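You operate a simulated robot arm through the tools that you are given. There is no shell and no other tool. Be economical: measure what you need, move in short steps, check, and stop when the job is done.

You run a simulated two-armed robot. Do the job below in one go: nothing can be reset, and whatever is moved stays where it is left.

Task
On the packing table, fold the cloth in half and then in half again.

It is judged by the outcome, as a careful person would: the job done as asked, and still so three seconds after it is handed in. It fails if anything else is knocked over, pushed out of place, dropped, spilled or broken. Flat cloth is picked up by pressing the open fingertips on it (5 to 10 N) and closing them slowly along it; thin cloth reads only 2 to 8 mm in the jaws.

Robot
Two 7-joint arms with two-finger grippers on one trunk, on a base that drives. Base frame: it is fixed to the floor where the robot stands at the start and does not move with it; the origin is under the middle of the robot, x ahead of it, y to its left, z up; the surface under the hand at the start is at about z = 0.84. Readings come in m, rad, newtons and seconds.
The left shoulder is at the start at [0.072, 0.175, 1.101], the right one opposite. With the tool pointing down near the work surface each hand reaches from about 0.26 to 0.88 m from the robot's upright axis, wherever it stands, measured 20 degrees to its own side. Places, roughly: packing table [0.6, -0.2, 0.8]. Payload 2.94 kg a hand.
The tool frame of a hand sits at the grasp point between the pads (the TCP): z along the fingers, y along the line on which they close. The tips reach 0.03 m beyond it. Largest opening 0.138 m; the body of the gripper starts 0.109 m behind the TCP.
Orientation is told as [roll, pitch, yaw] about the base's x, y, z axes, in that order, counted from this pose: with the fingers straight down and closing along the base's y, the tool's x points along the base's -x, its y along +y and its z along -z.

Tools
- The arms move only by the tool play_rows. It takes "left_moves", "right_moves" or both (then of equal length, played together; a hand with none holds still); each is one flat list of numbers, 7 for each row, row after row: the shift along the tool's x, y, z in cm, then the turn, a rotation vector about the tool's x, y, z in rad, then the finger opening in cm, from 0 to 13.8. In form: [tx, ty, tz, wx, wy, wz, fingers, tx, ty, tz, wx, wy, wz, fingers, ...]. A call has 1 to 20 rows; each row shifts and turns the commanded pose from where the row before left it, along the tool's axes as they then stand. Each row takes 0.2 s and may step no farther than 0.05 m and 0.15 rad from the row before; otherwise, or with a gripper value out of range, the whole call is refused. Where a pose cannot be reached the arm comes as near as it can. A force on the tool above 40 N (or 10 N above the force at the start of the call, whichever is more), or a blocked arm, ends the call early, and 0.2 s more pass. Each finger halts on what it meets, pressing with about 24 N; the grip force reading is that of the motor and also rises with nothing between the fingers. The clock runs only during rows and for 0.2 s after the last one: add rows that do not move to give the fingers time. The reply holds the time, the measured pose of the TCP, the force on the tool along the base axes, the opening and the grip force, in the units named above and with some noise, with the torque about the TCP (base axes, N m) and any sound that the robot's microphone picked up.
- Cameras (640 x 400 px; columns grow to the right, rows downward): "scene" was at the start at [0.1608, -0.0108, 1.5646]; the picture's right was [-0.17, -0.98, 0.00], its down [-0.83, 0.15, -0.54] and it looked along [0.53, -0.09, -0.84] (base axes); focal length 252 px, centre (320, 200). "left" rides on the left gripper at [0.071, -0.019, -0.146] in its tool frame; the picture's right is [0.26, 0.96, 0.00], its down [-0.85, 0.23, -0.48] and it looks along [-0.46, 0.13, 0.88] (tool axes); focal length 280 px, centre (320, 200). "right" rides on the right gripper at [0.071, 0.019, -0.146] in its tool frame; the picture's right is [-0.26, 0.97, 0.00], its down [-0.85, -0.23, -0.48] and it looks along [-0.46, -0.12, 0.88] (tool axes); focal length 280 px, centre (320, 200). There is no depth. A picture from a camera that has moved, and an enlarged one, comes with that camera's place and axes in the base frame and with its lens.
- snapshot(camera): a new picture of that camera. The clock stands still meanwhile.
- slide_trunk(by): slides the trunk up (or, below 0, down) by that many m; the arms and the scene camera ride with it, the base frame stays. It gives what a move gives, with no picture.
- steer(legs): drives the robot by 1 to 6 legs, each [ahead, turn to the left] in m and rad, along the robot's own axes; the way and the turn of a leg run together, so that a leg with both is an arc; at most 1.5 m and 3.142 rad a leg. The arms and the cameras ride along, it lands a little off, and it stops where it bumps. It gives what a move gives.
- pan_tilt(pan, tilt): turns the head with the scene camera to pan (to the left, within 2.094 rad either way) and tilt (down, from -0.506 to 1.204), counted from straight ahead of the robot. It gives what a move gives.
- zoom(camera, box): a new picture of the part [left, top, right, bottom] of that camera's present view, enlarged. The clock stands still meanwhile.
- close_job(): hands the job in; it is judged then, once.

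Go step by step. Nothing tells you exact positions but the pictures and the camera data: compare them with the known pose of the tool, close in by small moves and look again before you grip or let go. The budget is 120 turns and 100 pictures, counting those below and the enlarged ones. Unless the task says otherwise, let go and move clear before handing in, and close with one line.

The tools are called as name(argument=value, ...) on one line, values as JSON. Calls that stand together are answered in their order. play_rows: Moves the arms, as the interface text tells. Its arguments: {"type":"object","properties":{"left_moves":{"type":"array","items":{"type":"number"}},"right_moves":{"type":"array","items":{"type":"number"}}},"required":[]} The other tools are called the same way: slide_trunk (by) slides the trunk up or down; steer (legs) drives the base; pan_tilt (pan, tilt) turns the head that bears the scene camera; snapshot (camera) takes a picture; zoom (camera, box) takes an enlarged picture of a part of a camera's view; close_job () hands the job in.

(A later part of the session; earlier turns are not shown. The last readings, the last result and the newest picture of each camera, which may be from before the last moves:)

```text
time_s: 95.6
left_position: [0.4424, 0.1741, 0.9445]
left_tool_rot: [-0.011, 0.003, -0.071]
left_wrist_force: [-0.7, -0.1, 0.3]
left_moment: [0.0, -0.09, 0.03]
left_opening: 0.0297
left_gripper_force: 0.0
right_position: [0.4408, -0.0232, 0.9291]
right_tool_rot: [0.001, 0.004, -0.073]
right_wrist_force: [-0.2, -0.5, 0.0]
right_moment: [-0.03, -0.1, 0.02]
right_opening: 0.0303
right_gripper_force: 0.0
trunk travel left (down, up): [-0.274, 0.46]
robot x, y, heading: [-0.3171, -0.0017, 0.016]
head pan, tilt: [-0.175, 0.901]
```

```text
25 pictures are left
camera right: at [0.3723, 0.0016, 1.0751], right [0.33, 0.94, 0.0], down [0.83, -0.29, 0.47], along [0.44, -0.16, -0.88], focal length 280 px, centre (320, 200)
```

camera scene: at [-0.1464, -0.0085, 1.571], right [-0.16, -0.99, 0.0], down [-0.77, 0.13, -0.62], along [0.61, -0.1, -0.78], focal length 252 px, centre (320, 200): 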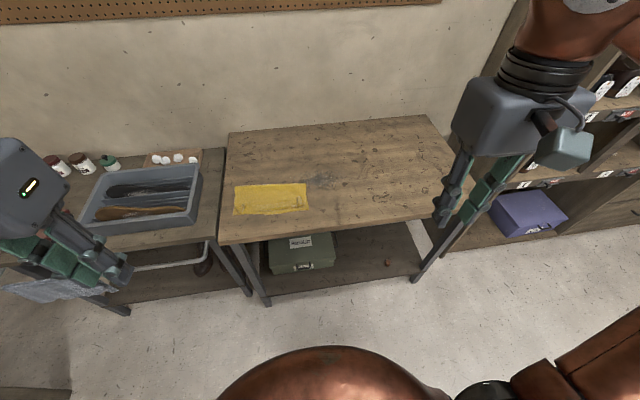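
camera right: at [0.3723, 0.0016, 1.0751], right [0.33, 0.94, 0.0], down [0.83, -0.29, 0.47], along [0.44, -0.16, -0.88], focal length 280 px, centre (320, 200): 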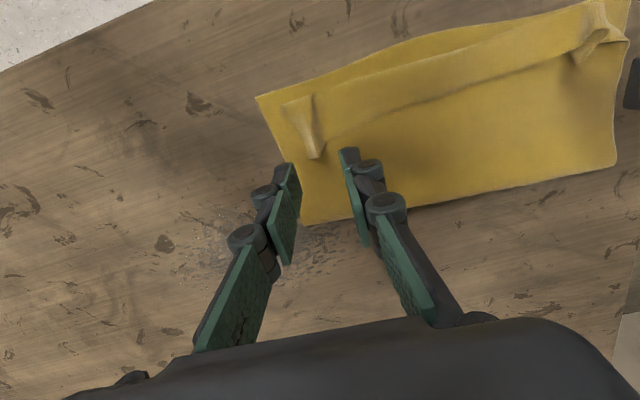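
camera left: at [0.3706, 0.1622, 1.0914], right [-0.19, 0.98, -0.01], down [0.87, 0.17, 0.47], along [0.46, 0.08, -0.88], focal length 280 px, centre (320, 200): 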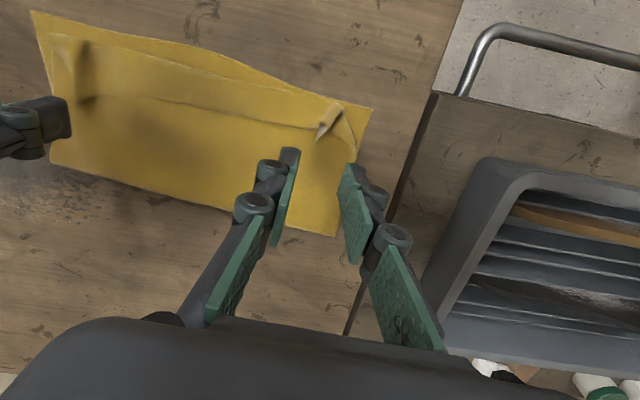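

I can see both ridges: left at (0.43, 0.177), right at (0.437, −0.028). I'll straddle them with the fingertips just above the table, so only the flap gets pinched.

play_rows(left_moves=[0.62, 0.1, 1.6, 0, 0, 0, 3, 0.62, 0.1, 1.6, 0, 0, 0, 3, 0, 0, 1.6, 0, 0, 0, 3, 0, 0, 1.6, 0, 0, 0, 3, 0, 0, 0.4, 0, 0, 0, 3, 0, 0, 0, 0, 0, 0, 3], right_moves=[0.4, -0.5, 1.2, 0, 0, 0, 3, 0, 0, 1.2, 0, 0, 0, 3, 0, 0, 1.2, 0, 0, 0, 3, 0, 0, 1.3, 0, 0, 0, 3, 0, 0, 0.4, 0, 0, 0, 3, 0, 0, 0, 0, 0, 0, 3])

snapshot(camera="left")

snapshot(camera="right")

```text
time_s: 96.2
left_position: [0.4185, 0.1861, 0.9257]
left_tool_rot: [-0.009, -0.014, -0.037]
left_wrist_force: [0.7, 0.8, -0.3]
left_moment: [-0.11, 0.03, 0.03]
left_opening: 0.0299
left_gripper_force: 0.1
right_position: [0.4345, -0.0424, 0.9182]
right_tool_rot: [0.004, -0.014, -0.136]
right_wrist_force: [1.1, -2.1, -1.0]
right_moment: [0.17, 0.06, -0.04]
right_opening: 0.0302
right_gripper_force: 0.0
trunk travel left (down, up): [-0.274, 0.46]
robot x, y, heading: [-0.3127, 0.0025, 0.01]
head pan, tilt: [-0.175, 0.901]
stopped in row 3 (right hand): the arm was blocked; the commanded pose is now the measured one
```

```text
24 pictures are left
camera left: at [0.3439, 0.1709, 1.0706], right [-0.23, 0.97, -0.01], down [0.85, 0.2, 0.48], along [0.47, 0.1, -0.87], focal length 280 px, centre (320, 200)
```

left: 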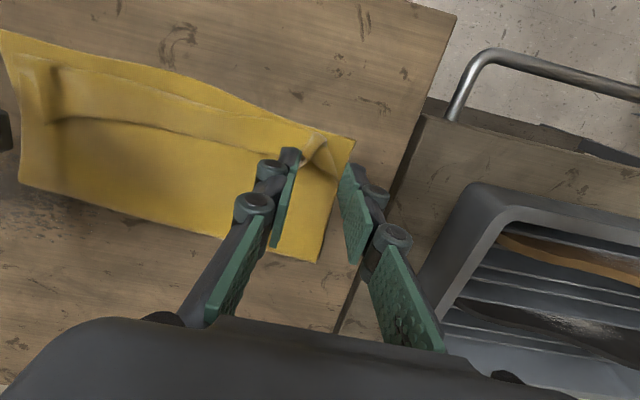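

```text
23 pictures are left
camera right: at [0.3641, -0.0142, 1.0631], right [0.39, 0.92, 0.01], down [0.8, -0.34, 0.49], along [0.45, -0.18, -0.87], focal length 280 px, centre (320, 200)
```

right: 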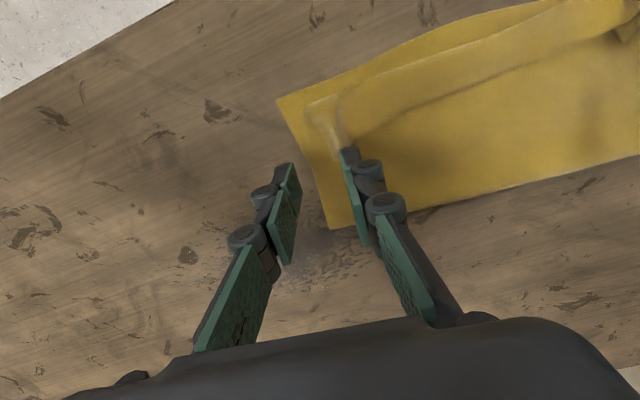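

Blocked again, with a small yaw jerk. Before any further arm command I'll wait with the head only and check for sway.

pan_tilt(pan=-1.2, tilt=0.6)

snapshot(camera="scene")

pan_tilt(pan=-0.175, tilt=1.0)

pan_tilt(pan=-0.175, tilt=0.9)

```text
time_s: 97.5
left_position: [0.4544, 0.2235, 0.921]
left_tool_rot: [-0.023, 0.006, 0.075]
left_wrist_force: [0.2, 0.6, -0.7]
left_moment: [0.02, -0.04, 0.0]
left_opening: 0.03
left_gripper_force: 0.1
right_position: [0.4805, -0.0782, 0.9141]
right_tool_rot: [0.011, 0.001, -0.222]
right_wrist_force: [0.6, -0.6, -0.4]
right_moment: [-0.04, 0.02, -0.04]
right_opening: 0.0301
right_gripper_force: 0.0
trunk travel left (down, up): [-0.274, 0.46]
robot x, y, heading: [-0.3132, -0.0023, 0.017]
head pan, tilt: [-1.201, 0.6]
```

```text
22 pictures are left
camera scene: at [-0.0682, -0.0761, 1.5947], right [-0.92, -0.37, 0.07], down [-0.27, 0.52, -0.81], along [0.27, -0.77, -0.59], focal length 252 px, centre (320, 200)
```

scene: 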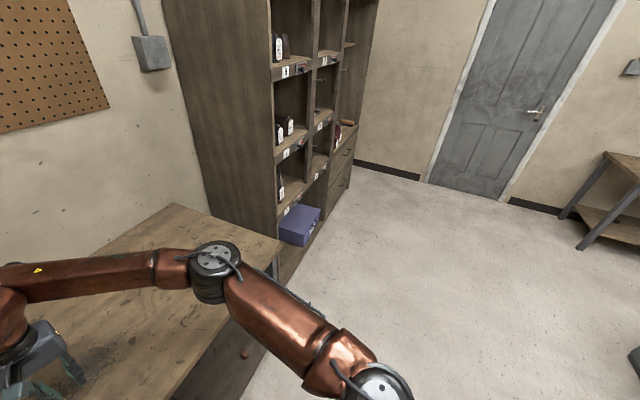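

```text
time_s: 98.8
left_position: [0.4862, 0.215, 0.9047]
left_tool_rot: [-0.052, 0.05, 0.073]
left_wrist_force: [0.1, 0.6, 0.5]
left_moment: [0.01, 0.0, 0.01]
left_opening: 0.0297
left_gripper_force: 0.1
right_position: [0.514, -0.0713, 0.8986]
right_tool_rot: [0.022, 0.035, -0.218]
right_wrist_force: [-1.0, 0.0, 0.3]
right_moment: [-0.01, -0.02, 0.0]
right_opening: 0.03
right_gripper_force: 0.2
trunk travel left (down, up): [-0.274, 0.46]
robot x, y, heading: [-0.3145, 0.0001, 0.014]
head pan, tilt: [-0.175, 1.0]
```

```text
time_s: 99.5
left_position: [0.487, 0.2177, 0.903]
left_tool_rot: [-0.045, 0.049, 0.071]
left_wrist_force: [0.1, -0.9, -1.0]
left_moment: [-0.01, -0.02, -0.01]
left_opening: 0.03
left_gripper_force: 0.0
right_position: [0.513, -0.0728, 0.8969]
right_tool_rot: [0.017, 0.035, -0.218]
right_wrist_force: [-0.3, 0.1, -0.3]
right_moment: [-0.03, 0.01, 0.01]
right_opening: 0.03
right_gripper_force: 0.0
trunk travel left (down, up): [-0.274, 0.46]
robot x, y, heading: [-0.3119, -0.0004, 0.012]
head pan, tilt: [-0.175, 0.901]
```

The sway has died out again, but this standing spot seems to make the body unstable. I'll gently raise the hands, wait, and drive forward to where it was steady before.

play_rows(left_moves=[0, 0, -0.5, 0, 0, 0, 3, 0, 0, -0.8, 0, 0, 0, 3, 0, 0, -1, 0, 0, 0, 3, 0, 0, -1, 0, 0, 0, 3, 0, 0, -1, 0, 0, 0, 3, 0, 0, -1, 0, 0, 0, 3, 0, 0, -1, 0, 0, 0, 3, 0, 0, -1, 0, 0, 0, 3, 0, 0, -1, 0, 0, 0, 3, 0, 0, -1, 0, 0, 0, 3, 0, 0, -0.8, 0, 0, 0, 3, 0, 0, -0.4, 0, 0, 0, 3], right_moves=[0, 0, -0.5, 0, 0, 0, 3, 0, 0, -0.8, 0, 0, 0, 3, 0, 0, -1, 0, 0, 0, 3, 0, 0, -1, 0, 0, 0, 3, 0, 0, -1, 0, 0, 0, 3, 0, 0, -1, 0, 0, 0, 3, 0, 0, -1, 0, 0, 0, 3, 0, 0, -1, 0, 0, 0, 3, 0, 0, -1, 0, 0, 0, 3, 0, 0, -1, 0, 0, 0, 3, 0, 0, -0.8, 0, 0, 0, 3, 0, 0, -0.4, 0, 0, 0, 3])

snapshot(camera="scene")

```text
time_s: 99.8
left_position: [0.4737, 0.2479, 0.9514]
left_tool_rot: [-0.112, 0.02, 0.208]
left_wrist_force: [-0.6, -4.7, -0.5]
left_moment: [0.53, -0.03, 0.02]
left_opening: 0.0302
left_gripper_force: 0.1
right_position: [0.519, -0.1066, 0.951]
right_tool_rot: [0.073, 0.0, -0.347]
right_wrist_force: [-2.4, 5.7, -1.5]
right_moment: [-0.74, -0.31, -0.04]
right_opening: 0.0299
right_gripper_force: 0.0
trunk travel left (down, up): [-0.274, 0.46]
robot x, y, heading: [-0.3093, 0.0041, 0.01]
head pan, tilt: [-0.175, 0.901]
stopped in row 1 (left hand): the arm was blocked; the commanded pose is now the measured one
```

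```text
21 pictures are left
camera scene: at [0.048, -0.0052, 1.5603], right [-0.16, -0.99, 0.02], down [-0.84, 0.12, -0.52], along [0.51, -0.1, -0.85], focal length 252 px, centre (320, 200)
```

scene: 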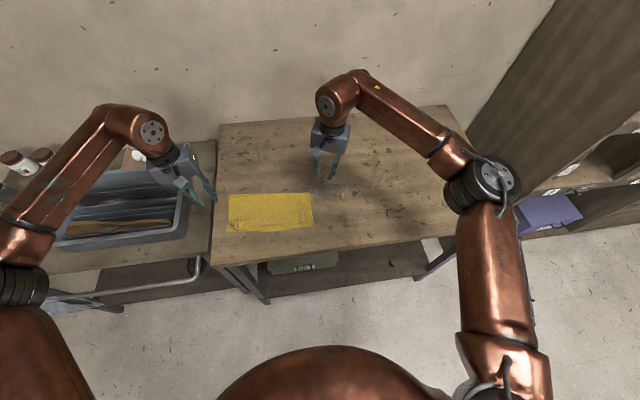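

pan_tilt(pan=-0.175, tilt=1.0)

pan_tilt(pan=-0.175, tilt=0.9)

pan_tilt(pan=-0.175, tilt=1.0)

pan_tilt(pan=-0.175, tilt=0.9)

```text
time_s: 100.5
left_position: [0.4317, 0.2514, 0.9677]
left_tool_rot: [-0.089, -0.026, 0.208]
left_wrist_force: [0.2, -0.2, -0.2]
left_moment: [-0.04, 0.0, 0.0]
left_opening: 0.0299
left_gripper_force: 0.1
right_position: [0.4761, -0.1148, 0.9677]
right_tool_rot: [0.066, -0.043, -0.356]
right_wrist_force: [-0.5, 0.5, -0.2]
right_moment: [0.02, 0.03, 0.02]
right_opening: 0.0298
right_gripper_force: 0.1
trunk travel left (down, up): [-0.274, 0.46]
robot x, y, heading: [-0.3156, 0.0019, 0.016]
head pan, tilt: [-0.175, 1.0]
```

```text
time_s: 101.1
left_position: [0.3974, 0.2426, 0.9762]
left_tool_rot: [-0.066, -0.059, 0.184]
left_wrist_force: [1.2, -0.6, -0.6]
left_moment: [0.06, 0.02, 0.01]
left_opening: 0.03
left_gripper_force: 0.0
right_position: [0.4366, -0.1053, 0.9755]
right_tool_rot: [0.059, -0.072, -0.334]
right_wrist_force: [-0.7, 0.1, 0.1]
right_moment: [-0.08, 0.01, -0.05]
right_opening: 0.0299
right_gripper_force: 0.1
trunk travel left (down, up): [-0.274, 0.46]
robot x, y, heading: [-0.3119, -0.0019, 0.017]
head pan, tilt: [-0.175, 0.901]
```

```text
time_s: 101.8
left_position: [0.3738, 0.2138, 0.9772]
left_tool_rot: [-0.054, -0.072, 0.066]
left_wrist_force: [1.1, 0.9, 1.4]
left_moment: [-0.07, 0.1, -0.03]
left_opening: 0.0301
left_gripper_force: 0.0
right_position: [0.4004, -0.0722, 0.9753]
right_tool_rot: [0.047, -0.084, -0.212]
right_wrist_force: [0.8, -0.4, 1.8]
right_moment: [0.01, 0.09, 0.0]
right_opening: 0.0299
right_gripper_force: 0.0
trunk travel left (down, up): [-0.274, 0.46]
robot x, y, heading: [-0.3129, 0.0016, 0.014]
head pan, tilt: [-0.175, 1.0]
```

```text
time_s: 102.5
left_position: [0.3897, 0.2162, 0.9675]
left_tool_rot: [-0.054, -0.056, 0.072]
left_wrist_force: [-0.6, 0.1, 0.0]
left_moment: [0.02, -0.06, 0.0]
left_opening: 0.03
left_gripper_force: 0.0
right_position: [0.419, -0.0736, 0.9624]
right_tool_rot: [0.042, -0.065, -0.221]
right_wrist_force: [-1.4, 0.5, -0.8]
right_moment: [0.01, -0.11, 0.02]
right_opening: 0.0305
right_gripper_force: 0.1
trunk travel left (down, up): [-0.274, 0.46]
robot x, y, heading: [-0.3108, -0.0, 0.012]
head pan, tilt: [-0.175, 0.901]
```

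pan_tilt(pan=1.5, tilt=0.9)

pan_tilt(pan=-1.5, tilt=0.9)

pan_tilt(pan=-0.175, tilt=1.004)

snapshot(camera="scene")

```text
time_s: 104.2
left_position: [0.3888, 0.2167, 0.9688]
left_tool_rot: [-0.054, -0.058, 0.07]
left_wrist_force: [0.0, -0.3, 0.6]
left_moment: [0.0, -0.08, 0.0]
left_opening: 0.0299
left_gripper_force: 0.1
right_position: [0.4164, -0.0738, 0.9654]
right_tool_rot: [0.043, -0.068, -0.22]
right_wrist_force: [-0.3, -0.5, 0.4]
right_moment: [0.01, -0.03, 0.03]
right_opening: 0.03
right_gripper_force: 0.1
trunk travel left (down, up): [-0.274, 0.46]
robot x, y, heading: [-0.3133, 0.002, 0.016]
head pan, tilt: [1.499, 0.901]
```

```text
time_s: 106.8
left_position: [0.3807, 0.2145, 0.9707]
left_tool_rot: [-0.055, -0.062, 0.074]
left_wrist_force: [0.3, -0.6, 1.1]
left_moment: [0.03, -0.06, 0.01]
left_opening: 0.0297
left_gripper_force: 0.2
right_position: [0.4085, -0.0728, 0.9684]
right_tool_rot: [0.045, -0.075, -0.221]
right_wrist_force: [-0.8, -0.6, 1.3]
right_moment: [0.03, -0.05, 0.01]
right_opening: 0.0299
right_gripper_force: 0.0
trunk travel left (down, up): [-0.274, 0.46]
robot x, y, heading: [-0.3142, 0.0042, 0.014]
head pan, tilt: [-1.499, 0.901]
```

```text
time_s: 108.3
left_position: [0.3829, 0.2149, 0.9695]
left_tool_rot: [-0.052, -0.061, 0.07]
left_wrist_force: [-0.2, 0.4, 0.6]
left_moment: [0.0, -0.02, -0.02]
left_opening: 0.0301
left_gripper_force: 0.1
right_position: [0.411, -0.0743, 0.9676]
right_tool_rot: [0.043, -0.075, -0.221]
right_wrist_force: [0.0, -0.5, 0.1]
right_moment: [-0.04, -0.01, 0.0]
right_opening: 0.03
right_gripper_force: 0.0
trunk travel left (down, up): [-0.274, 0.46]
robot x, y, heading: [-0.3107, 0.0036, 0.012]
head pan, tilt: [-0.175, 1.004]
```

```text
20 pictures are left
camera scene: at [-0.1517, -0.0072, 1.5636], right [-0.16, -0.99, 0.0], down [-0.83, 0.14, -0.54], along [0.53, -0.09, -0.84], focal length 252 px, centre (320, 200)
```

scene: 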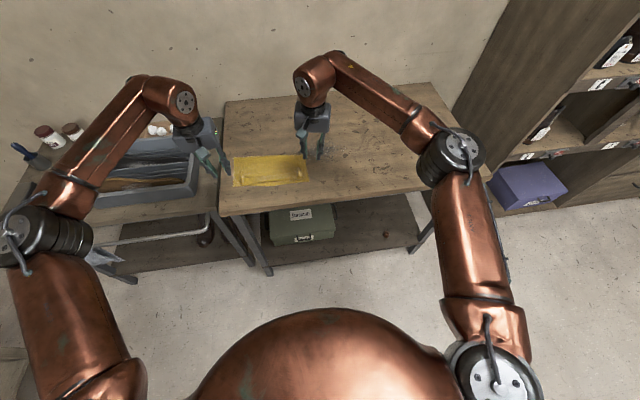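

Upright and still, and the cloth is unchanged. I'll slowly bring the hands nearer and higher to shift weight back, then drive closer in short legs.

play_rows(left_moves=[0.3, 0, -0.2, 0, 0, 0, 3, 0.6, 0, -0.4, 0, 0, 0, 3, 0.8, 0, -0.6, 0, 0, 0, 3, 0.8, 0, -0.6, 0, 0, 0, 3, 0.8, 0, -0.6, 0, 0, 0, 3, 0.8, 0, -0.6, 0, 0, 0, 3, 0.8, 0, -0.6, 0, 0, 0, 3, 0.8, 0, -0.6, 0, 0, 0, 3, 0.8, 0, -0.6, 0, 0, 0, 3, 0.8, 0, -0.6, 0, 0, 0, 3, 0.8, 0, -0.6, 0, 0, 0, 3, 0.6, 0, -0.4, 0, 0, 0, 3, 0.3, 0, -0.2, 0, 0, 0, 3], right_moves=[0.3, 0, -0.2, 0, 0, 0, 3, 0.6, 0, -0.4, 0, 0, 0, 3, 0.8, 0, -0.6, 0, 0, 0, 3, 0.8, 0, -0.6, 0, 0, 0, 3, 0.8, 0, -0.6, 0, 0, 0, 3, 0.8, 0, -0.6, 0, 0, 0, 3, 0.8, 0, -0.6, 0, 0, 0, 3, 0.8, 0, -0.6, 0, 0, 0, 3, 0.8, 0, -0.6, 0, 0, 0, 3, 0.8, 0, -0.6, 0, 0, 0, 3, 0.8, 0, -0.6, 0, 0, 0, 3, 0.6, 0, -0.4, 0, 0, 0, 3, 0.3, 0, -0.2, 0, 0, 0, 3])

pan_tilt(pan=-0.175, tilt=0.9)

pan_tilt(pan=-0.175, tilt=1.004)

```text
time_s: 111.1
left_position: [0.2888, 0.211, 1.0305]
left_tool_rot: [-0.052, -0.062, 0.073]
left_wrist_force: [-0.6, 0.4, -0.3]
left_moment: [0.01, -0.01, 0.0]
left_opening: 0.0299
left_gripper_force: 0.2
right_position: [0.3162, -0.0556, 1.0253]
right_tool_rot: [0.044, -0.074, -0.219]
right_wrist_force: [-0.3, 1.0, -1.0]
right_moment: [-0.05, 0.02, 0.01]
right_opening: 0.0299
right_gripper_force: 0.1
trunk travel left (down, up): [-0.274, 0.46]
robot x, y, heading: [-0.3089, -0.0026, 0.014]
head pan, tilt: [-0.175, 1.004]
```

```text
time_s: 111.8
left_position: [0.2885, 0.2117, 1.0305]
left_tool_rot: [-0.055, -0.063, 0.07]
left_wrist_force: [-0.7, 0.6, 0.2]
left_moment: [-0.02, 0.0, -0.01]
left_opening: 0.0298
left_gripper_force: 0.0
right_position: [0.3183, -0.056, 1.0256]
right_tool_rot: [0.045, -0.073, -0.22]
right_wrist_force: [-0.4, 0.4, -0.3]
right_moment: [0.0, 0.0, -0.01]
right_opening: 0.0298
right_gripper_force: 0.1
trunk travel left (down, up): [-0.274, 0.46]
robot x, y, heading: [-0.3133, 0.0022, 0.017]
head pan, tilt: [-0.175, 0.901]
```

```text
time_s: 112.4
left_position: [0.2904, 0.2109, 1.0312]
left_tool_rot: [-0.055, -0.064, 0.07]
left_wrist_force: [0.7, -0.1, -0.7]
left_moment: [-0.03, -0.01, -0.01]
left_opening: 0.03
left_gripper_force: 0.0
right_position: [0.3183, -0.0546, 1.0258]
right_tool_rot: [0.044, -0.074, -0.22]
right_wrist_force: [-0.3, -0.2, 0.5]
right_moment: [-0.03, -0.02, 0.0]
right_opening: 0.0297
right_gripper_force: 0.1
trunk travel left (down, up): [-0.274, 0.46]
robot x, y, heading: [-0.3124, 0.0022, 0.017]
head pan, tilt: [-0.175, 1.004]
```

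Steady. Now short drive legs forward.

steer(legs=[[0.03, 0], [0.03, 0]])

pan_tilt(pan=1.0, tilt=0.9)

pan_tilt(pan=-0.175, tilt=1.004)

```text
time_s: 113.7
left_position: [0.346, 0.2132, 1.0332]
left_tool_rot: [-0.053, -0.066, 0.072]
left_wrist_force: [1.3, -1.7, 0.1]
left_moment: [0.03, 0.09, -0.01]
left_opening: 0.0299
left_gripper_force: 0.1
right_position: [0.373, -0.0561, 1.029]
right_tool_rot: [0.045, -0.077, -0.22]
right_wrist_force: [0.2, -0.2, 0.0]
right_moment: [0.02, 0.1, 0.01]
right_opening: 0.0299
right_gripper_force: 0.0
trunk travel left (down, up): [-0.274, 0.46]
robot x, y, heading: [-0.2526, 0.0002, 0.011]
head pan, tilt: [-0.175, 1.004]
```

```text
time_s: 115.1
left_position: [0.3368, 0.2129, 1.0363]
left_tool_rot: [-0.054, -0.073, 0.071]
left_wrist_force: [-0.8, 0.1, -0.2]
left_moment: [0.02, -0.01, 0.0]
left_opening: 0.0301
left_gripper_force: 0.0
right_position: [0.3663, -0.0553, 1.033]
right_tool_rot: [0.046, -0.085, -0.218]
right_wrist_force: [0.9, 0.1, 0.1]
right_moment: [-0.03, 0.04, 0.01]
right_opening: 0.03
right_gripper_force: 0.0
trunk travel left (down, up): [-0.274, 0.46]
robot x, y, heading: [-0.2545, 0.0023, 0.016]
head pan, tilt: [1.0, 0.901]
```

```text
time_s: 116.5
left_position: [0.3342, 0.2131, 1.038]
left_tool_rot: [-0.055, -0.077, 0.073]
left_wrist_force: [-0.2, 0.6, -0.1]
left_moment: [0.03, 0.02, 0.02]
left_opening: 0.0297
left_gripper_force: 0.1
right_position: [0.3635, -0.0555, 1.0357]
right_tool_rot: [0.047, -0.089, -0.221]
right_wrist_force: [-0.3, -0.2, 0.4]
right_moment: [0.02, 0.01, -0.02]
right_opening: 0.0298
right_gripper_force: 0.1
trunk travel left (down, up): [-0.274, 0.46]
robot x, y, heading: [-0.2552, -0.0011, 0.011]
head pan, tilt: [-0.175, 1.004]
```

steer(legs=[[0.03, 0], [0.03, 0], [0.03, 0]])

pan_tilt(pan=1.0, tilt=0.9)

pan_tilt(pan=-0.175, tilt=1.004)

pan_tilt(pan=1.0, tilt=0.9)

pan_tilt(pan=-0.175, tilt=1.004)

snapshot(camera="scene")

```text
time_s: 118.1
left_position: [0.4431, 0.216, 1.03]
left_tool_rot: [-0.051, -0.058, 0.076]
left_wrist_force: [-1.6, -0.1, -0.2]
left_moment: [0.04, -0.2, 0.03]
left_opening: 0.0297
left_gripper_force: 0.2
right_position: [0.474, -0.0566, 1.0272]
right_tool_rot: [0.041, -0.072, -0.223]
right_wrist_force: [-2.7, -0.5, 0.3]
right_moment: [0.0, -0.32, -0.05]
right_opening: 0.0296
right_gripper_force: 0.1
trunk travel left (down, up): [-0.274, 0.46]
robot x, y, heading: [-0.161, 0.0035, 0.014]
head pan, tilt: [-0.175, 1.004]
```

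```text
time_s: 119.5
left_position: [0.4021, 0.2151, 1.0461]
left_tool_rot: [-0.053, -0.099, 0.074]
left_wrist_force: [-0.9, -0.6, 0.6]
left_moment: [0.0, -0.13, 0.02]
left_opening: 0.03
left_gripper_force: 0.0
right_position: [0.4317, -0.0557, 1.0435]
right_tool_rot: [0.051, -0.11, -0.226]
right_wrist_force: [-0.7, -0.1, 0.1]
right_moment: [0.01, -0.09, 0.03]
right_opening: 0.0298
right_gripper_force: 0.1
trunk travel left (down, up): [-0.274, 0.46]
robot x, y, heading: [-0.1634, 0.0037, 0.017]
head pan, tilt: [1.0, 0.901]
```

```text
time_s: 120.9
left_position: [0.3893, 0.2143, 1.0524]
left_tool_rot: [-0.054, -0.112, 0.076]
left_wrist_force: [0.0, -0.9, -0.2]
left_moment: [-0.01, -0.01, 0.01]
left_opening: 0.0299
left_gripper_force: 0.1
right_position: [0.4181, -0.0569, 1.0508]
right_tool_rot: [0.054, -0.121, -0.226]
right_wrist_force: [-0.3, -0.5, -0.3]
right_moment: [-0.01, 0.02, 0.0]
right_opening: 0.0303
right_gripper_force: 0.0
trunk travel left (down, up): [-0.274, 0.46]
robot x, y, heading: [-0.1618, 0.0055, 0.018]
head pan, tilt: [-0.175, 1.004]
```

```text
time_s: 122.3
left_position: [0.3857, 0.2144, 1.0543]
left_tool_rot: [-0.055, -0.114, 0.076]
left_wrist_force: [-0.6, 0.0, 1.9]
left_moment: [-0.01, -0.06, -0.03]
left_opening: 0.0298
left_gripper_force: 0.0
right_position: [0.4146, -0.0567, 1.0525]
right_tool_rot: [0.055, -0.127, -0.226]
right_wrist_force: [-0.9, -0.4, -0.2]
right_moment: [-0.01, -0.04, 0.0]
right_opening: 0.03
right_gripper_force: 0.1
trunk travel left (down, up): [-0.274, 0.46]
robot x, y, heading: [-0.1647, 0.0032, 0.01]
head pan, tilt: [1.0, 0.901]
```

```text
time_s: 123.7
left_position: [0.386, 0.2139, 1.053]
left_tool_rot: [-0.054, -0.114, 0.078]
left_wrist_force: [0.6, 0.2, 0.1]
left_moment: [0.01, -0.01, 0.01]
left_opening: 0.0298
left_gripper_force: 0.0
right_position: [0.4169, -0.0567, 1.0516]
right_tool_rot: [0.056, -0.125, -0.226]
right_wrist_force: [-0.9, -0.4, 0.3]
right_moment: [0.01, -0.02, -0.03]
right_opening: 0.0296
right_gripper_force: 0.1
trunk travel left (down, up): [-0.274, 0.46]
robot x, y, heading: [-0.1635, 0.0044, 0.012]
head pan, tilt: [-0.175, 1.004]
```

```text
19 pictures are left
camera scene: at [-0.0014, -0.0048, 1.5636], right [-0.16, -0.99, 0.0], down [-0.83, 0.13, -0.54], along [0.53, -0.09, -0.84], focal length 252 px, centre (320, 200)
```

scene: 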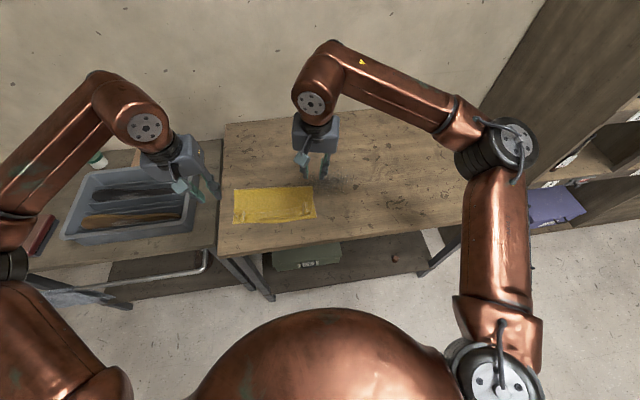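

Upright, stable and closer now (robot x −0.16). The half-fold is intact; the small inner hem curl can stay inside. For the second fold the right hand will take the left short edge at its middle, so I turn it 90° over there and move the left hand out of the way.

play_rows(left_moves=[0.5, 0.4, -0.3, 0, 0, 0, 3, 1, 0.8, -0.6, 0, 0, 0, 3, 1, 0.8, -0.6, 0, 0, 0, 3, 1, 0.8, -0.6, 0, 0, 0, 3, 1, 0.8, -0.6, 0, 0, 0, 3, 1, 0.8, -0.6, 0, 0, 0, 3, 1, 0.8, -0.6, 0, 0, 0, 3, 1, 0.8, -0.6, 0, 0, 0, 3, 1, 0.8, -0.6, 0, 0, 0, 3, 1, 0.8, -0.6, 0, 0, 0, 3, 1, 0.8, -0.6, 0, 0, 0, 3, 1, 0.8, -0.6, 0, 0, 0, 3, 0.5, 0.4, -0.3, 0, 0, 0, 3, 0, 0, 0, 0, 0, 0, 3], right_moves=[-0.04, 1.67, 0.5, 0.004, 0.009, 0.101, 3.5, 0.13, 1.67, 0.5, 0.004, 0.009, 0.101, 3.5, 0.3, 1.65, 0.5, 0.004, 0.009, 0.101, 3.5, 0.46, 1.61, 0.5, 0.004, 0.009, 0.101, 3.5, 0.62, 1.55, 0.5, 0.004, 0.009, 0.101, 3.5, 0.77, 1.48, 0.5, 0.004, 0.009, 0.101, 3.5, 0.91, 1.4, 0.5, 0.004, 0.009, 0.101, 3.5, 1.05, 1.3, 0.5, 0.004, 0.009, 0.101, 3.5, 1.17, 1.19, 0.5, 0.004, 0.009, 0.101, 3.5, 1.29, 1.07, 0.5, 0.004, 0.009, 0.101, 3.5, 1.39, 0.93, 0.5, 0.004, 0.009, 0.101, 3.5, 1.47, 0.79, 0.5, 0.004, 0.009, 0.101, 3.5, 1.55, 0.64, 0.5, 0.004, 0.009, 0.101, 3.5, 1.6, 0.48, 0.5, 0.004, 0.009, 0.101, 3.5])

pan_tilt(pan=-0.175, tilt=0.9)

pan_tilt(pan=-0.175, tilt=1.004)

snapshot(camera="right")

```text
time_s: 126.7
left_position: [0.2518, 0.307, 1.1048]
left_tool_rot: [-0.053, -0.114, 0.078]
left_wrist_force: [-0.3, -0.6, 0.4]
left_moment: [-0.03, 0.02, -0.02]
left_opening: 0.03
left_gripper_force: 0.1
right_position: [0.4807, 0.1715, 0.9965]
right_tool_rot: [0.016, 0.09, -1.635]
right_wrist_force: [-0.4, 0.4, -0.2]
right_moment: [-0.01, -0.01, 0.0]
right_opening: 0.0352
right_gripper_force: 0.0
trunk travel left (down, up): [-0.274, 0.46]
robot x, y, heading: [-0.1593, 0.0048, 0.014]
head pan, tilt: [-0.175, 1.004]
```

```text
time_s: 127.3
left_position: [0.2516, 0.3066, 1.1056]
left_tool_rot: [-0.056, -0.113, 0.076]
left_wrist_force: [-0.3, -0.5, 0.1]
left_moment: [0.0, 0.01, -0.02]
left_opening: 0.03
left_gripper_force: 0.0
right_position: [0.4794, 0.1719, 0.994]
right_tool_rot: [0.016, 0.091, -1.633]
right_wrist_force: [0.0, 0.5, -0.3]
right_moment: [0.0, -0.01, 0.01]
right_opening: 0.0351
right_gripper_force: 0.0
trunk travel left (down, up): [-0.274, 0.46]
robot x, y, heading: [-0.1642, 0.003, 0.016]
head pan, tilt: [-0.175, 0.901]
```

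```text
time_s: 128.0
left_position: [0.2525, 0.3043, 1.1048]
left_tool_rot: [-0.054, -0.113, 0.077]
left_wrist_force: [-0.4, 0.4, 0.0]
left_moment: [-0.02, 0.0, -0.01]
left_opening: 0.0298
left_gripper_force: 0.0
right_position: [0.4788, 0.1727, 0.9952]
right_tool_rot: [0.018, 0.09, -1.636]
right_wrist_force: [0.0, 0.1, -0.3]
right_moment: [-0.01, -0.01, 0.01]
right_opening: 0.0353
right_gripper_force: 0.1
trunk travel left (down, up): [-0.274, 0.46]
robot x, y, heading: [-0.1631, 0.0022, 0.017]
head pan, tilt: [-0.175, 1.004]
```

```text
18 pictures are left
camera right: at [0.4998, 0.2285, 1.1459], right [0.95, -0.32, -0.01], down [-0.29, -0.87, 0.39], along [-0.13, -0.37, -0.92], focal length 280 px, centre (320, 200)
```

right: 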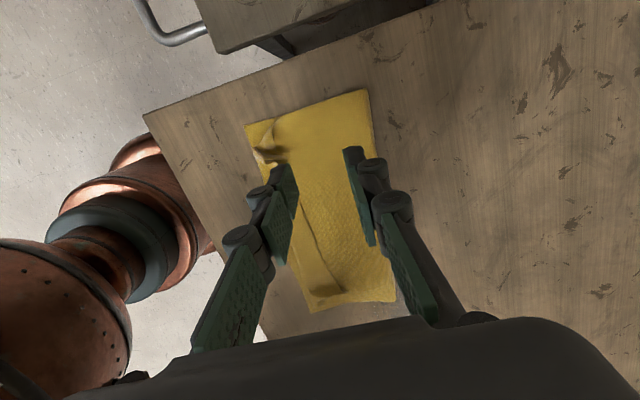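

The right hand is above the left short edge, whose corners are at (0.408, 0.213) and (0.544, 0.204). I'll straighten it, centre it at (0.475, 0.196) and descend slowly.

play_rows(right_moves=[0.75, -0.18, 0.6, 0, -0.03, 0, 3.5, 0.75, -0.18, 1.2, 0, -0.03, 0, 3.5, 0.75, -0.17, 1.3, 0, -0.03, 0, 3.5, 0, 0, 1.3, 0, 0, 0, 3.5, 0, 0, 1.3, 0, 0, 0, 3.5, 0, 0, 1.3, 0, 0, 0, 3.5, 0, 0, 1.3, 0, 0, 0, 3.5, 0, 0, 1.3, 0, 0, 0, 3.5, 0, 0, 1.2, 0, 0, 0, 3.5, 0, 0, 0.7, 0, 0, 0, 3.5, 0, 0, 0, 0, 0, 0, 3.5])

snapshot(camera="right")

```text
time_s: 130.4
left_position: [0.2519, 0.3054, 1.1052]
left_tool_rot: [-0.056, -0.113, 0.079]
left_wrist_force: [-0.6, -0.4, 0.8]
left_moment: [-0.02, -0.03, -0.02]
left_opening: 0.0297
left_gripper_force: 0.0
right_position: [0.477, 0.1967, 0.8827]
right_tool_rot: [0.018, 0.0, -1.636]
right_wrist_force: [0.4, -0.4, 0.2]
right_moment: [0.01, 0.0, 0.0]
right_opening: 0.0348
right_gripper_force: 0.0
trunk travel left (down, up): [-0.274, 0.46]
robot x, y, heading: [-0.1638, 0.0044, 0.018]
head pan, tilt: [-0.175, 1.004]
```

```text
17 pictures are left
camera right: at [0.4984, 0.2671, 1.0272], right [0.95, -0.32, 0.02], down [-0.29, -0.83, 0.47], along [-0.14, -0.45, -0.88], focal length 280 px, centre (320, 200)
```

right: 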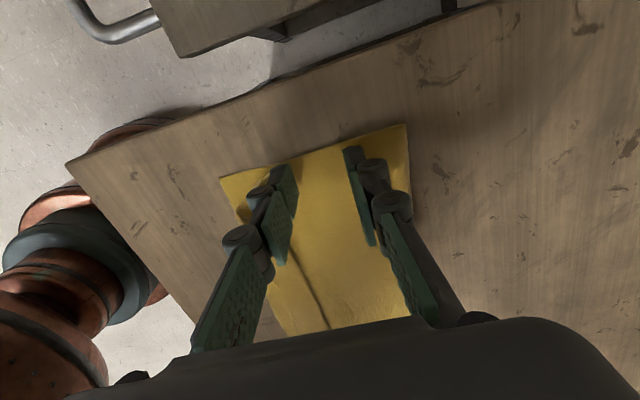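

play_rows(right_moves=[0, 0, 0.4, 0, 0, 0, 3.5, 0, 0, 0.3, 0, 0, 0, 3.5, 0, 0, 0.2, 0, 0, 0, 3.5, 0, 0, 0.15, 0, 0, 0, 3.5, 0, 0, 0.1, 0, 0, 0, 3.5, 0, 0, 0, 0, 0, 0, 3.5])

```text
time_s: 131.8
left_position: [0.2514, 0.3053, 1.1066]
left_tool_rot: [-0.054, -0.115, 0.076]
left_wrist_force: [-0.3, 0.5, -0.6]
left_moment: [0.02, -0.03, -0.01]
left_opening: 0.0299
left_gripper_force: 0.0
right_position: [0.4755, 0.197, 0.8717]
right_tool_rot: [0.02, 0.002, -1.635]
right_wrist_force: [-2.7, 0.0, 15.2]
right_moment: [0.04, 0.4, 0.01]
right_opening: 0.0355
right_gripper_force: 2.2
trunk travel left (down, up): [-0.274, 0.46]
robot x, y, heading: [-0.163, 0.0016, 0.017]
head pan, tilt: [-0.175, 1.004]
```

play_rows(right_moves=[0, 0, -0.04, 0, 0, 0, 3.3, 0, 0, 0, 0, 0, 0, 3.0, 0, 0, 0, 0, 0, 0, 2.7, 0, 0, 0.02, 0, 0, 0, 2.4, 0, 0, 0, 0, 0, 0, 2.1, 0, 0, 0.02, 0, 0, 0, 1.8, 0, 0, 0, 0, 0, 0, 1.5, 0, 0, 0, 0, 0, 0, 1.2, 0, 0, 0, 0, 0, 0, 0.9, 0, 0, 0, 0, 0, 0, 0.6, 0, 0, 0, 0, 0, 0, 0.3, 0, 0, 0, 0, 0, 0, 0, 0, 0, 0, 0, 0, 0, 0])

snapshot(camera="right")

```text
time_s: 134.6
left_position: [0.2514, 0.3041, 1.1049]
left_tool_rot: [-0.054, -0.113, 0.077]
left_wrist_force: [0.1, -0.5, -0.1]
left_moment: [-0.03, -0.01, 0.0]
left_opening: 0.03
left_gripper_force: 0.0
right_position: [0.4775, 0.1982, 0.8702]
right_tool_rot: [0.018, 0.0, -1.635]
right_wrist_force: [-0.1, 0.0, 4.5]
right_moment: [-0.01, 0.03, 0.0]
right_opening: 0.0035
right_gripper_force: 24.0
trunk travel left (down, up): [-0.274, 0.46]
robot x, y, heading: [-0.1636, 0.0033, 0.008]
head pan, tilt: [-0.175, 1.004]
```

```text
16 pictures are left
camera right: at [0.498, 0.2672, 1.0153], right [0.95, -0.32, 0.02], down [-0.29, -0.83, 0.47], along [-0.14, -0.45, -0.88], focal length 280 px, centre (320, 200)
```

right: 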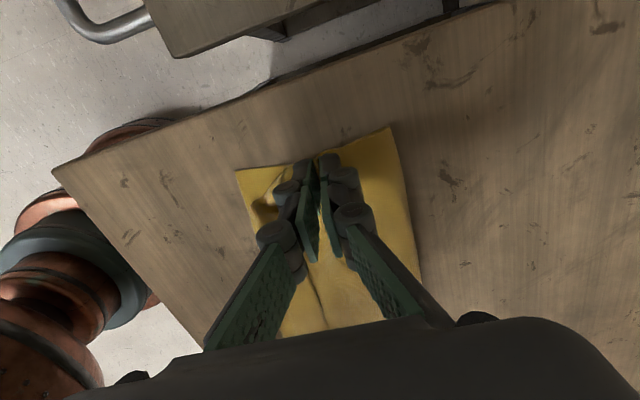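

It reads 3.5 mm. I'll lift a few centimetres to see whether both layers came along.

play_rows(right_moves=[0, 0, -0.6, 0, 0, 0, 0, -0.1, 0, -1, 0, 0.1, 0, 0, -0.1, 0, -1, 0, 0.1, 0, 0, 0, 0, -0.6, 0, 0, 0, 0, 0, 0, 0, 0, 0, 0, 0])

snapshot(camera="right")

snapshot(camera="left")

```text
time_s: 135.8
left_position: [0.2518, 0.3041, 1.1058]
left_tool_rot: [-0.054, -0.114, 0.078]
left_wrist_force: [0.3, -0.3, -0.5]
left_moment: [0.03, -0.01, 0.0]
left_opening: 0.0299
left_gripper_force: 0.1
right_position: [0.476, 0.1932, 0.9005]
right_tool_rot: [0.018, 0.201, -1.631]
right_wrist_force: [0.0, 0.3, -1.2]
right_moment: [-0.01, 0.06, 0.0]
right_opening: 0.0056
right_gripper_force: 30.2
trunk travel left (down, up): [-0.274, 0.46]
robot x, y, heading: [-0.1617, 0.0046, 0.013]
head pan, tilt: [-0.175, 1.004]
```

```text
15 pictures are left
camera right: at [0.4956, 0.2326, 1.0577], right [0.95, -0.32, -0.04], down [-0.3, -0.91, 0.29], along [-0.13, -0.27, -0.96], focal length 280 px, centre (320, 200)
```

right: 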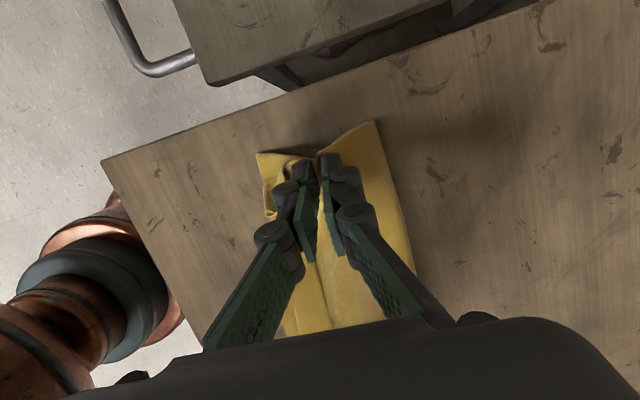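

```text
14 pictures are left
camera left: at [0.166, 0.2875, 1.2436], right [-0.33, 0.94, -0.08], down [0.77, 0.32, 0.56], along [0.55, 0.12, -0.83], focal length 280 px, centre (320, 200)
```

left: 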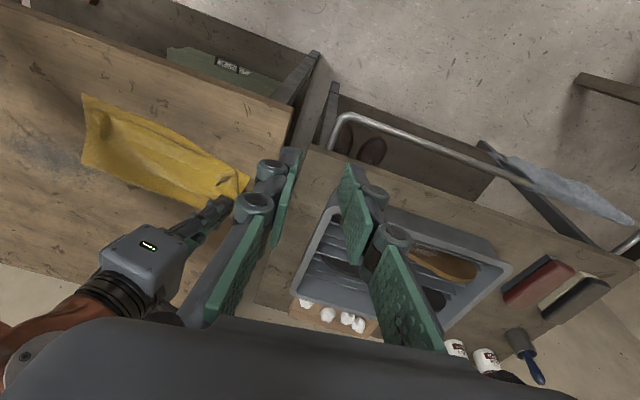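

Both layers lifted together. Now I arc it over to the right, tilting the fingers to point left, and stop partway to check.

play_rows(right_moves=[-0.578, 0, -1.55, 0, 0.06, 0, 0, -0.484, 0, -1.582, 0, 0.06, 0, 0, -0.973, 0, -1.569, 0, 0.06, 0, 0, -0.877, 0, -1.624, 0, 0.06, 0, 0, -1.38, 0, -1.549, 0, 0.06, 0, 0, -1.284, 0, -1.629, 0, 0.06, 0, 0, -1.688, 0, -1.348, 0, 0.06, 0, 0, -1.604, 0, -1.447, 0, 0.06, 0, 0, -1.892, 0, -1.052, 0, 0.06, 0, 0, -1.826, 0, -1.164, 0, 0.06, 0, 0, -2.009, 0, -0.652, 0, 0.06, 0, 0, -1.966, 0, -0.772, 0, 0.06, 0, 0])

zoom(camera="scene", box=[180, 130, 400, 270])

```text
time_s: 138.4
left_position: [0.2525, 0.3043, 1.1058]
left_tool_rot: [-0.051, -0.113, 0.077]
left_wrist_force: [-0.6, 0.0, -0.2]
left_moment: [0.03, 0.0, 0.01]
left_opening: 0.0296
left_gripper_force: 0.2
right_position: [0.4623, -0.0159, 0.9474]
right_tool_rot: [0.031, 0.921, -1.61]
right_wrist_force: [0.6, 0.6, -0.6]
right_moment: [-0.01, 0.0, -0.01]
right_opening: 0.0039
right_gripper_force: 22.4
trunk travel left (down, up): [-0.274, 0.46]
robot x, y, heading: [-0.166, 0.0004, 0.007]
head pan, tilt: [-0.175, 1.004]
```

```text
2.86 times, centred on (290, 200) of scene
camera zoom: at [-0.0014, -0.006, 1.5635], right [-0.16, -0.99, 0.0], down [-0.83, 0.13, -0.54], along [0.53, -0.09, -0.84], focal length 719 px, centre (406, 200)
```

zoom: 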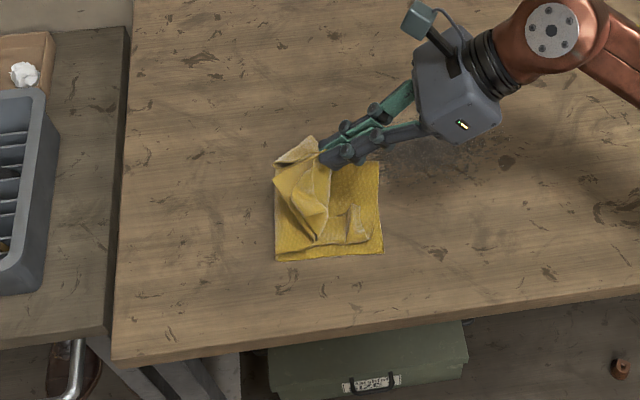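

A clear view: the second crease lies near y 0.07, as wanted, with the doubled edge held. I'll complete the arc.

play_rows(right_moves=[-2.202, 0, -0.335, 0, 0.06, 0, 0, -2.178, 0, -0.466, 0, 0.06, 0, 0, -1.688, 0, -0.089, 0, 0.06, 0, 0, -1.68, 0, -0.19, 0, 0.06, 0, 0, -0.975, 0, -0.188, 0, 0.06, 0, 0, -0.962, 0, -0.246, 0, 0.06, 0, 0, 0, 0, 0, 0, 0, 0, 0])

zoom(camera="scene", box=[200, 140, 380, 260])

```text
time_s: 140.0
left_position: [0.253, 0.3055, 1.1061]
left_tool_rot: [-0.054, -0.113, 0.078]
left_wrist_force: [0.2, 0.4, 0.7]
left_moment: [0.01, 0.03, 0.03]
left_opening: 0.0295
left_gripper_force: 0.0
right_position: [0.4592, -0.0769, 0.8722]
right_tool_rot: [0.064, 1.281, -1.575]
right_wrist_force: [0.6, -0.8, 1.0]
right_moment: [0.0, 0.01, 0.09]
right_opening: 0.0025
right_gripper_force: 26.8
trunk travel left (down, up): [-0.274, 0.46]
robot x, y, heading: [-0.1612, 0.0045, 0.016]
head pan, tilt: [-0.175, 1.004]
```

```text
3.33 times, centred on (290, 200) of scene
camera zoom: at [-0.0017, -0.0049, 1.5636], right [-0.16, -0.99, 0.0], down [-0.83, 0.13, -0.54], along [0.53, -0.09, -0.84], focal length 839 px, centre (420, 200)
```

zoom: 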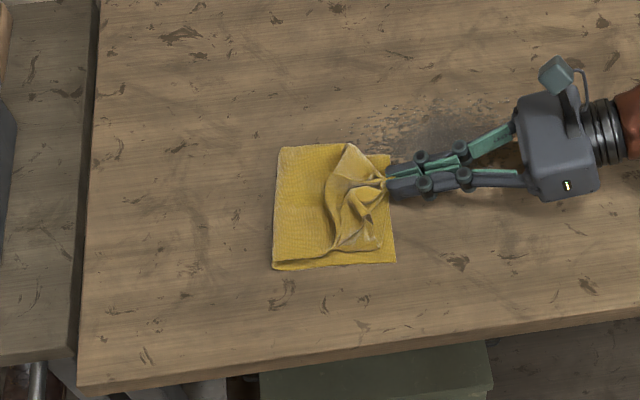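

The footprint is now a quarter, with the doubled hem at the right edge. I'll pull 1 cm more, release, and back out to the right.

play_rows(right_moves=[-0.43, 0, -0.393, 0, 0, 0, 0, -0.43, 0, -0.393, 0, 0, 0, 0, 0, 0, 0, 0, 0, 0, 0, 0, 0, 0, 0, 0, 0, 0.6, 0, 0, 0, 0, 0, 0, 1.2, 0, 0, 0, 0, 0, 0, 1.8, 0, 0, 0, 0, 0, 0, 2.2, 0, 0, -0.6, 0, 0, 0, 2.2, 0, 0, -1.2, 0, 0, 0, 2.2, 0, 0, -1.5, 0, 0, 0, 2.2, 0.3, 0, -1.5, 0, 0, 0, 2.2, 0.6, 0, -1.5, 0, 0, 0, 2.2, 0.6, 0, -1.5, 0, 0, 0, 2.2, 0, 0, 0, 0, 0, 0, 2.2])

zoom(camera="scene", box=[230, 150, 350, 240])

```text
time_s: 143.0
left_position: [0.2529, 0.3048, 1.1062]
left_tool_rot: [-0.054, -0.113, 0.077]
left_wrist_force: [0.3, 0.0, -1.0]
left_moment: [0.0, 0.0, 0.0]
left_opening: 0.0298
left_gripper_force: 0.1
right_position: [0.4531, -0.1558, 0.9014]
right_tool_rot: [0.057, 1.282, -1.579]
right_wrist_force: [0.2, -0.3, 0.2]
right_moment: [-0.03, -0.02, -0.01]
right_opening: 0.0221
right_gripper_force: 0.0
trunk travel left (down, up): [-0.274, 0.46]
robot x, y, heading: [-0.1656, 0.0089, 0.011]
head pan, tilt: [-0.175, 1.004]
```

```text
4.44 times, centred on (290, 195) of scene
camera zoom: at [-0.0015, -0.0047, 1.5635], right [-0.16, -0.99, 0.0], down [-0.83, 0.13, -0.54], along [0.53, -0.09, -0.84], focal length 1119 px, centre (453, 222)
```

zoom: 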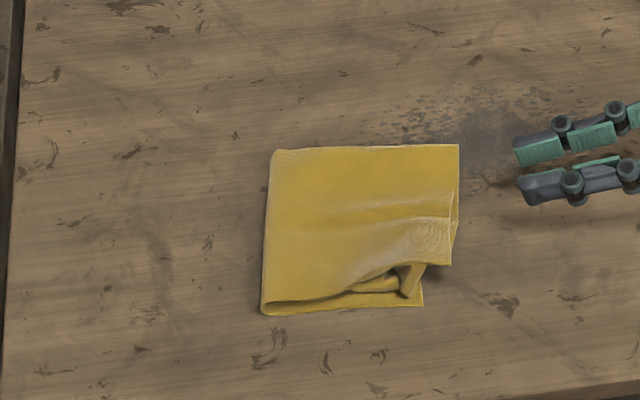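

It came out flatter than hoped: four layers in a quarter footprint. Only the near-right corner of the upper pair is curled inward by about 3 cm. I'll stand the hand upright and pinch the overhanging corner to pull it straight.

play_rows(right_moves=[0.45, 0, -0.2, 0, -0.1, 0, 3, 0.45, 0, -0.2, 0, -0.1, 0, 3, 0.45, 0, -0.2, 0, -0.1, 0, 3, 0.45, 0, -0.2, 0, -0.1, 0, 3, 0.45, 0, -0.2, 0, -0.1, 0, 3, 0.45, 0, -0.2, 0, -0.1, 0, 3, 0.25, 0, -0.45, 0, -0.1, 0, 3, 0.25, 0, -0.45, 0, -0.1, 0, 3, 0.25, 0, -0.45, 0, -0.1, 0, 3, 0.25, 0, -0.45, 0, -0.1, 0, 3, 0.25, 0, -0.45, 0, -0.1, 0, 3, 0.25, 0, -0.45, 0, -0.1, 0, 3, 0.25, 0, -0.45, 0, -0.08, 0, 3, 1.0, -0.3, 0, 0, 0, 0, 3, 1.0, -0.3, 0, 0, 0, 0, 3, 1.0, -0.3, 0, 0, 0, 0, 3, 1.0, -0.3, 0, 0, 0, 0, 3, 1, 0, 0, 0, 0, 0, 3, 0, 0, 0, 0, 0, 0, 3])

snapshot(camera="right")

```text
time_s: 147.0
left_position: [0.252, 0.3039, 1.1061]
left_tool_rot: [-0.054, -0.114, 0.076]
left_wrist_force: [-0.4, 0.7, -0.4]
left_moment: [0.04, -0.01, -0.02]
left_opening: 0.0299
left_gripper_force: 0.0
right_position: [0.4442, -0.0985, 0.9664]
right_tool_rot: [0.017, 0.003, -1.634]
right_wrist_force: [-0.6, 0.0, 0.1]
right_moment: [0.02, -0.03, 0.02]
right_opening: 0.0298
right_gripper_force: 0.0
trunk travel left (down, up): [-0.274, 0.46]
robot x, y, heading: [-0.1618, 0.0036, 0.014]
head pan, tilt: [-0.175, 1.004]
```

```text
10 pictures are left
camera right: at [0.4651, -0.0276, 1.1116], right [0.95, -0.32, 0.02], down [-0.29, -0.83, 0.47], along [-0.14, -0.45, -0.88], focal length 280 px, centre (320, 200)
```

right: 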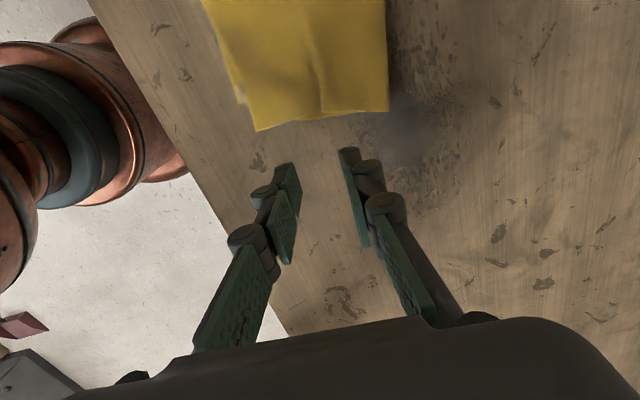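

Triangulating from both views, that corner is merely raised about 2–3 cm; it already lies above its place in plan. I'll flatten it by pressing gently from above.

play_rows(right_moves=[1.15, -0.93, 0, 0, 0, 0, 4, 1.15, -0.93, 0, 0, 0, 0, 4, 1.15, -0.93, 0, 0, 0, 0, 4, 1.15, -0.93, 0, 0, 0, 0, 4, 0, 0, 1.5, 0, 0, 0, 4, 0, 0, 1.5, 0, 0, 0, 4, 0, 0, 1.5, 0, 0, 0, 4, 0, 0, 1.5, 0, 0, 0, 4, 0, 0, 1.2, 0, 0, 0, 4, 0, 0, 0.8, 0, 0, 0, 4, 0, 0, 0.6, 0, 0, 0, 4, 0, 0, 0, 0, 0, 0, 4])

```text
time_s: 149.6
left_position: [0.2525, 0.3058, 1.1057]
left_tool_rot: [-0.054, -0.113, 0.077]
left_wrist_force: [0.3, 0.2, -0.1]
left_moment: [-0.01, 0.01, 0.02]
left_opening: 0.0301
left_gripper_force: 0.1
right_position: [0.4121, -0.049, 0.8783]
right_tool_rot: [0.018, 0.003, -1.636]
right_wrist_force: [0.1, 0.5, 0.9]
right_moment: [-0.02, -0.02, 0.02]
right_opening: 0.0398
right_gripper_force: 0.0
trunk travel left (down, up): [-0.274, 0.46]
robot x, y, heading: [-0.1686, -0.0006, 0.017]
head pan, tilt: [-0.175, 1.004]
```

play_rows(right_moves=[0, 0, 0.3, 0, 0, 0, 4, 0, 0, 0.2, 0, 0, 0, 4, 0, 0, 0.1, 0, 0, 0, 4, 0, 0, 0, 0, 0, 0, 4, 0, 0, 0, 0, 0, 0, 4, 0, 0, -1, 0, 0, 0, 4, 0, 0, -2, 0, 0, 0, 4, 0, 0, -2, 0, 0, 0, 4, -2, 0, -2, 0, 0, 0, 4, -2, 0, -1, 0, 0, 0, 4, -2, 0, 0, 0, 0, 0, 4, -2, 0, 0, 0, 0, 0, 4, -2, 0, 0, 0, 0, 0, 4, 0, 0, 0, 0, 0, 0, 4])

zoom(camera="scene", box=[230, 150, 350, 240])

```text
time_s: 152.6
left_position: [0.2518, 0.3055, 1.1048]
left_tool_rot: [-0.054, -0.113, 0.077]
left_wrist_force: [-0.3, 0.2, 0.2]
left_moment: [-0.05, 0.01, -0.03]
left_opening: 0.0297
left_gripper_force: 0.1
right_position: [0.4028, -0.1475, 0.9528]
right_tool_rot: [0.018, -0.001, -1.634]
right_wrist_force: [0.4, 0.7, 0.3]
right_moment: [0.01, 0.0, 0.0]
right_opening: 0.04
right_gripper_force: 0.0
trunk travel left (down, up): [-0.274, 0.46]
robot x, y, heading: [-0.1637, 0.0033, 0.014]
head pan, tilt: [-0.175, 1.004]
```

```text
4.44 times, centred on (290, 195) of scene
camera zoom: at [-0.0014, -0.0041, 1.5635], right [-0.16, -0.99, 0.0], down [-0.83, 0.13, -0.54], along [0.53, -0.09, -0.84], focal length 1119 px, centre (453, 222)
```

zoom: 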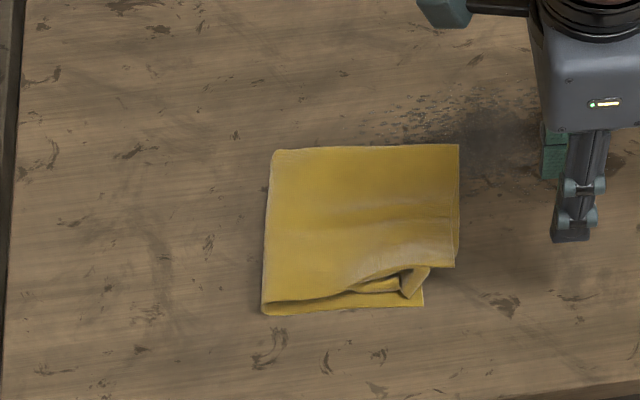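

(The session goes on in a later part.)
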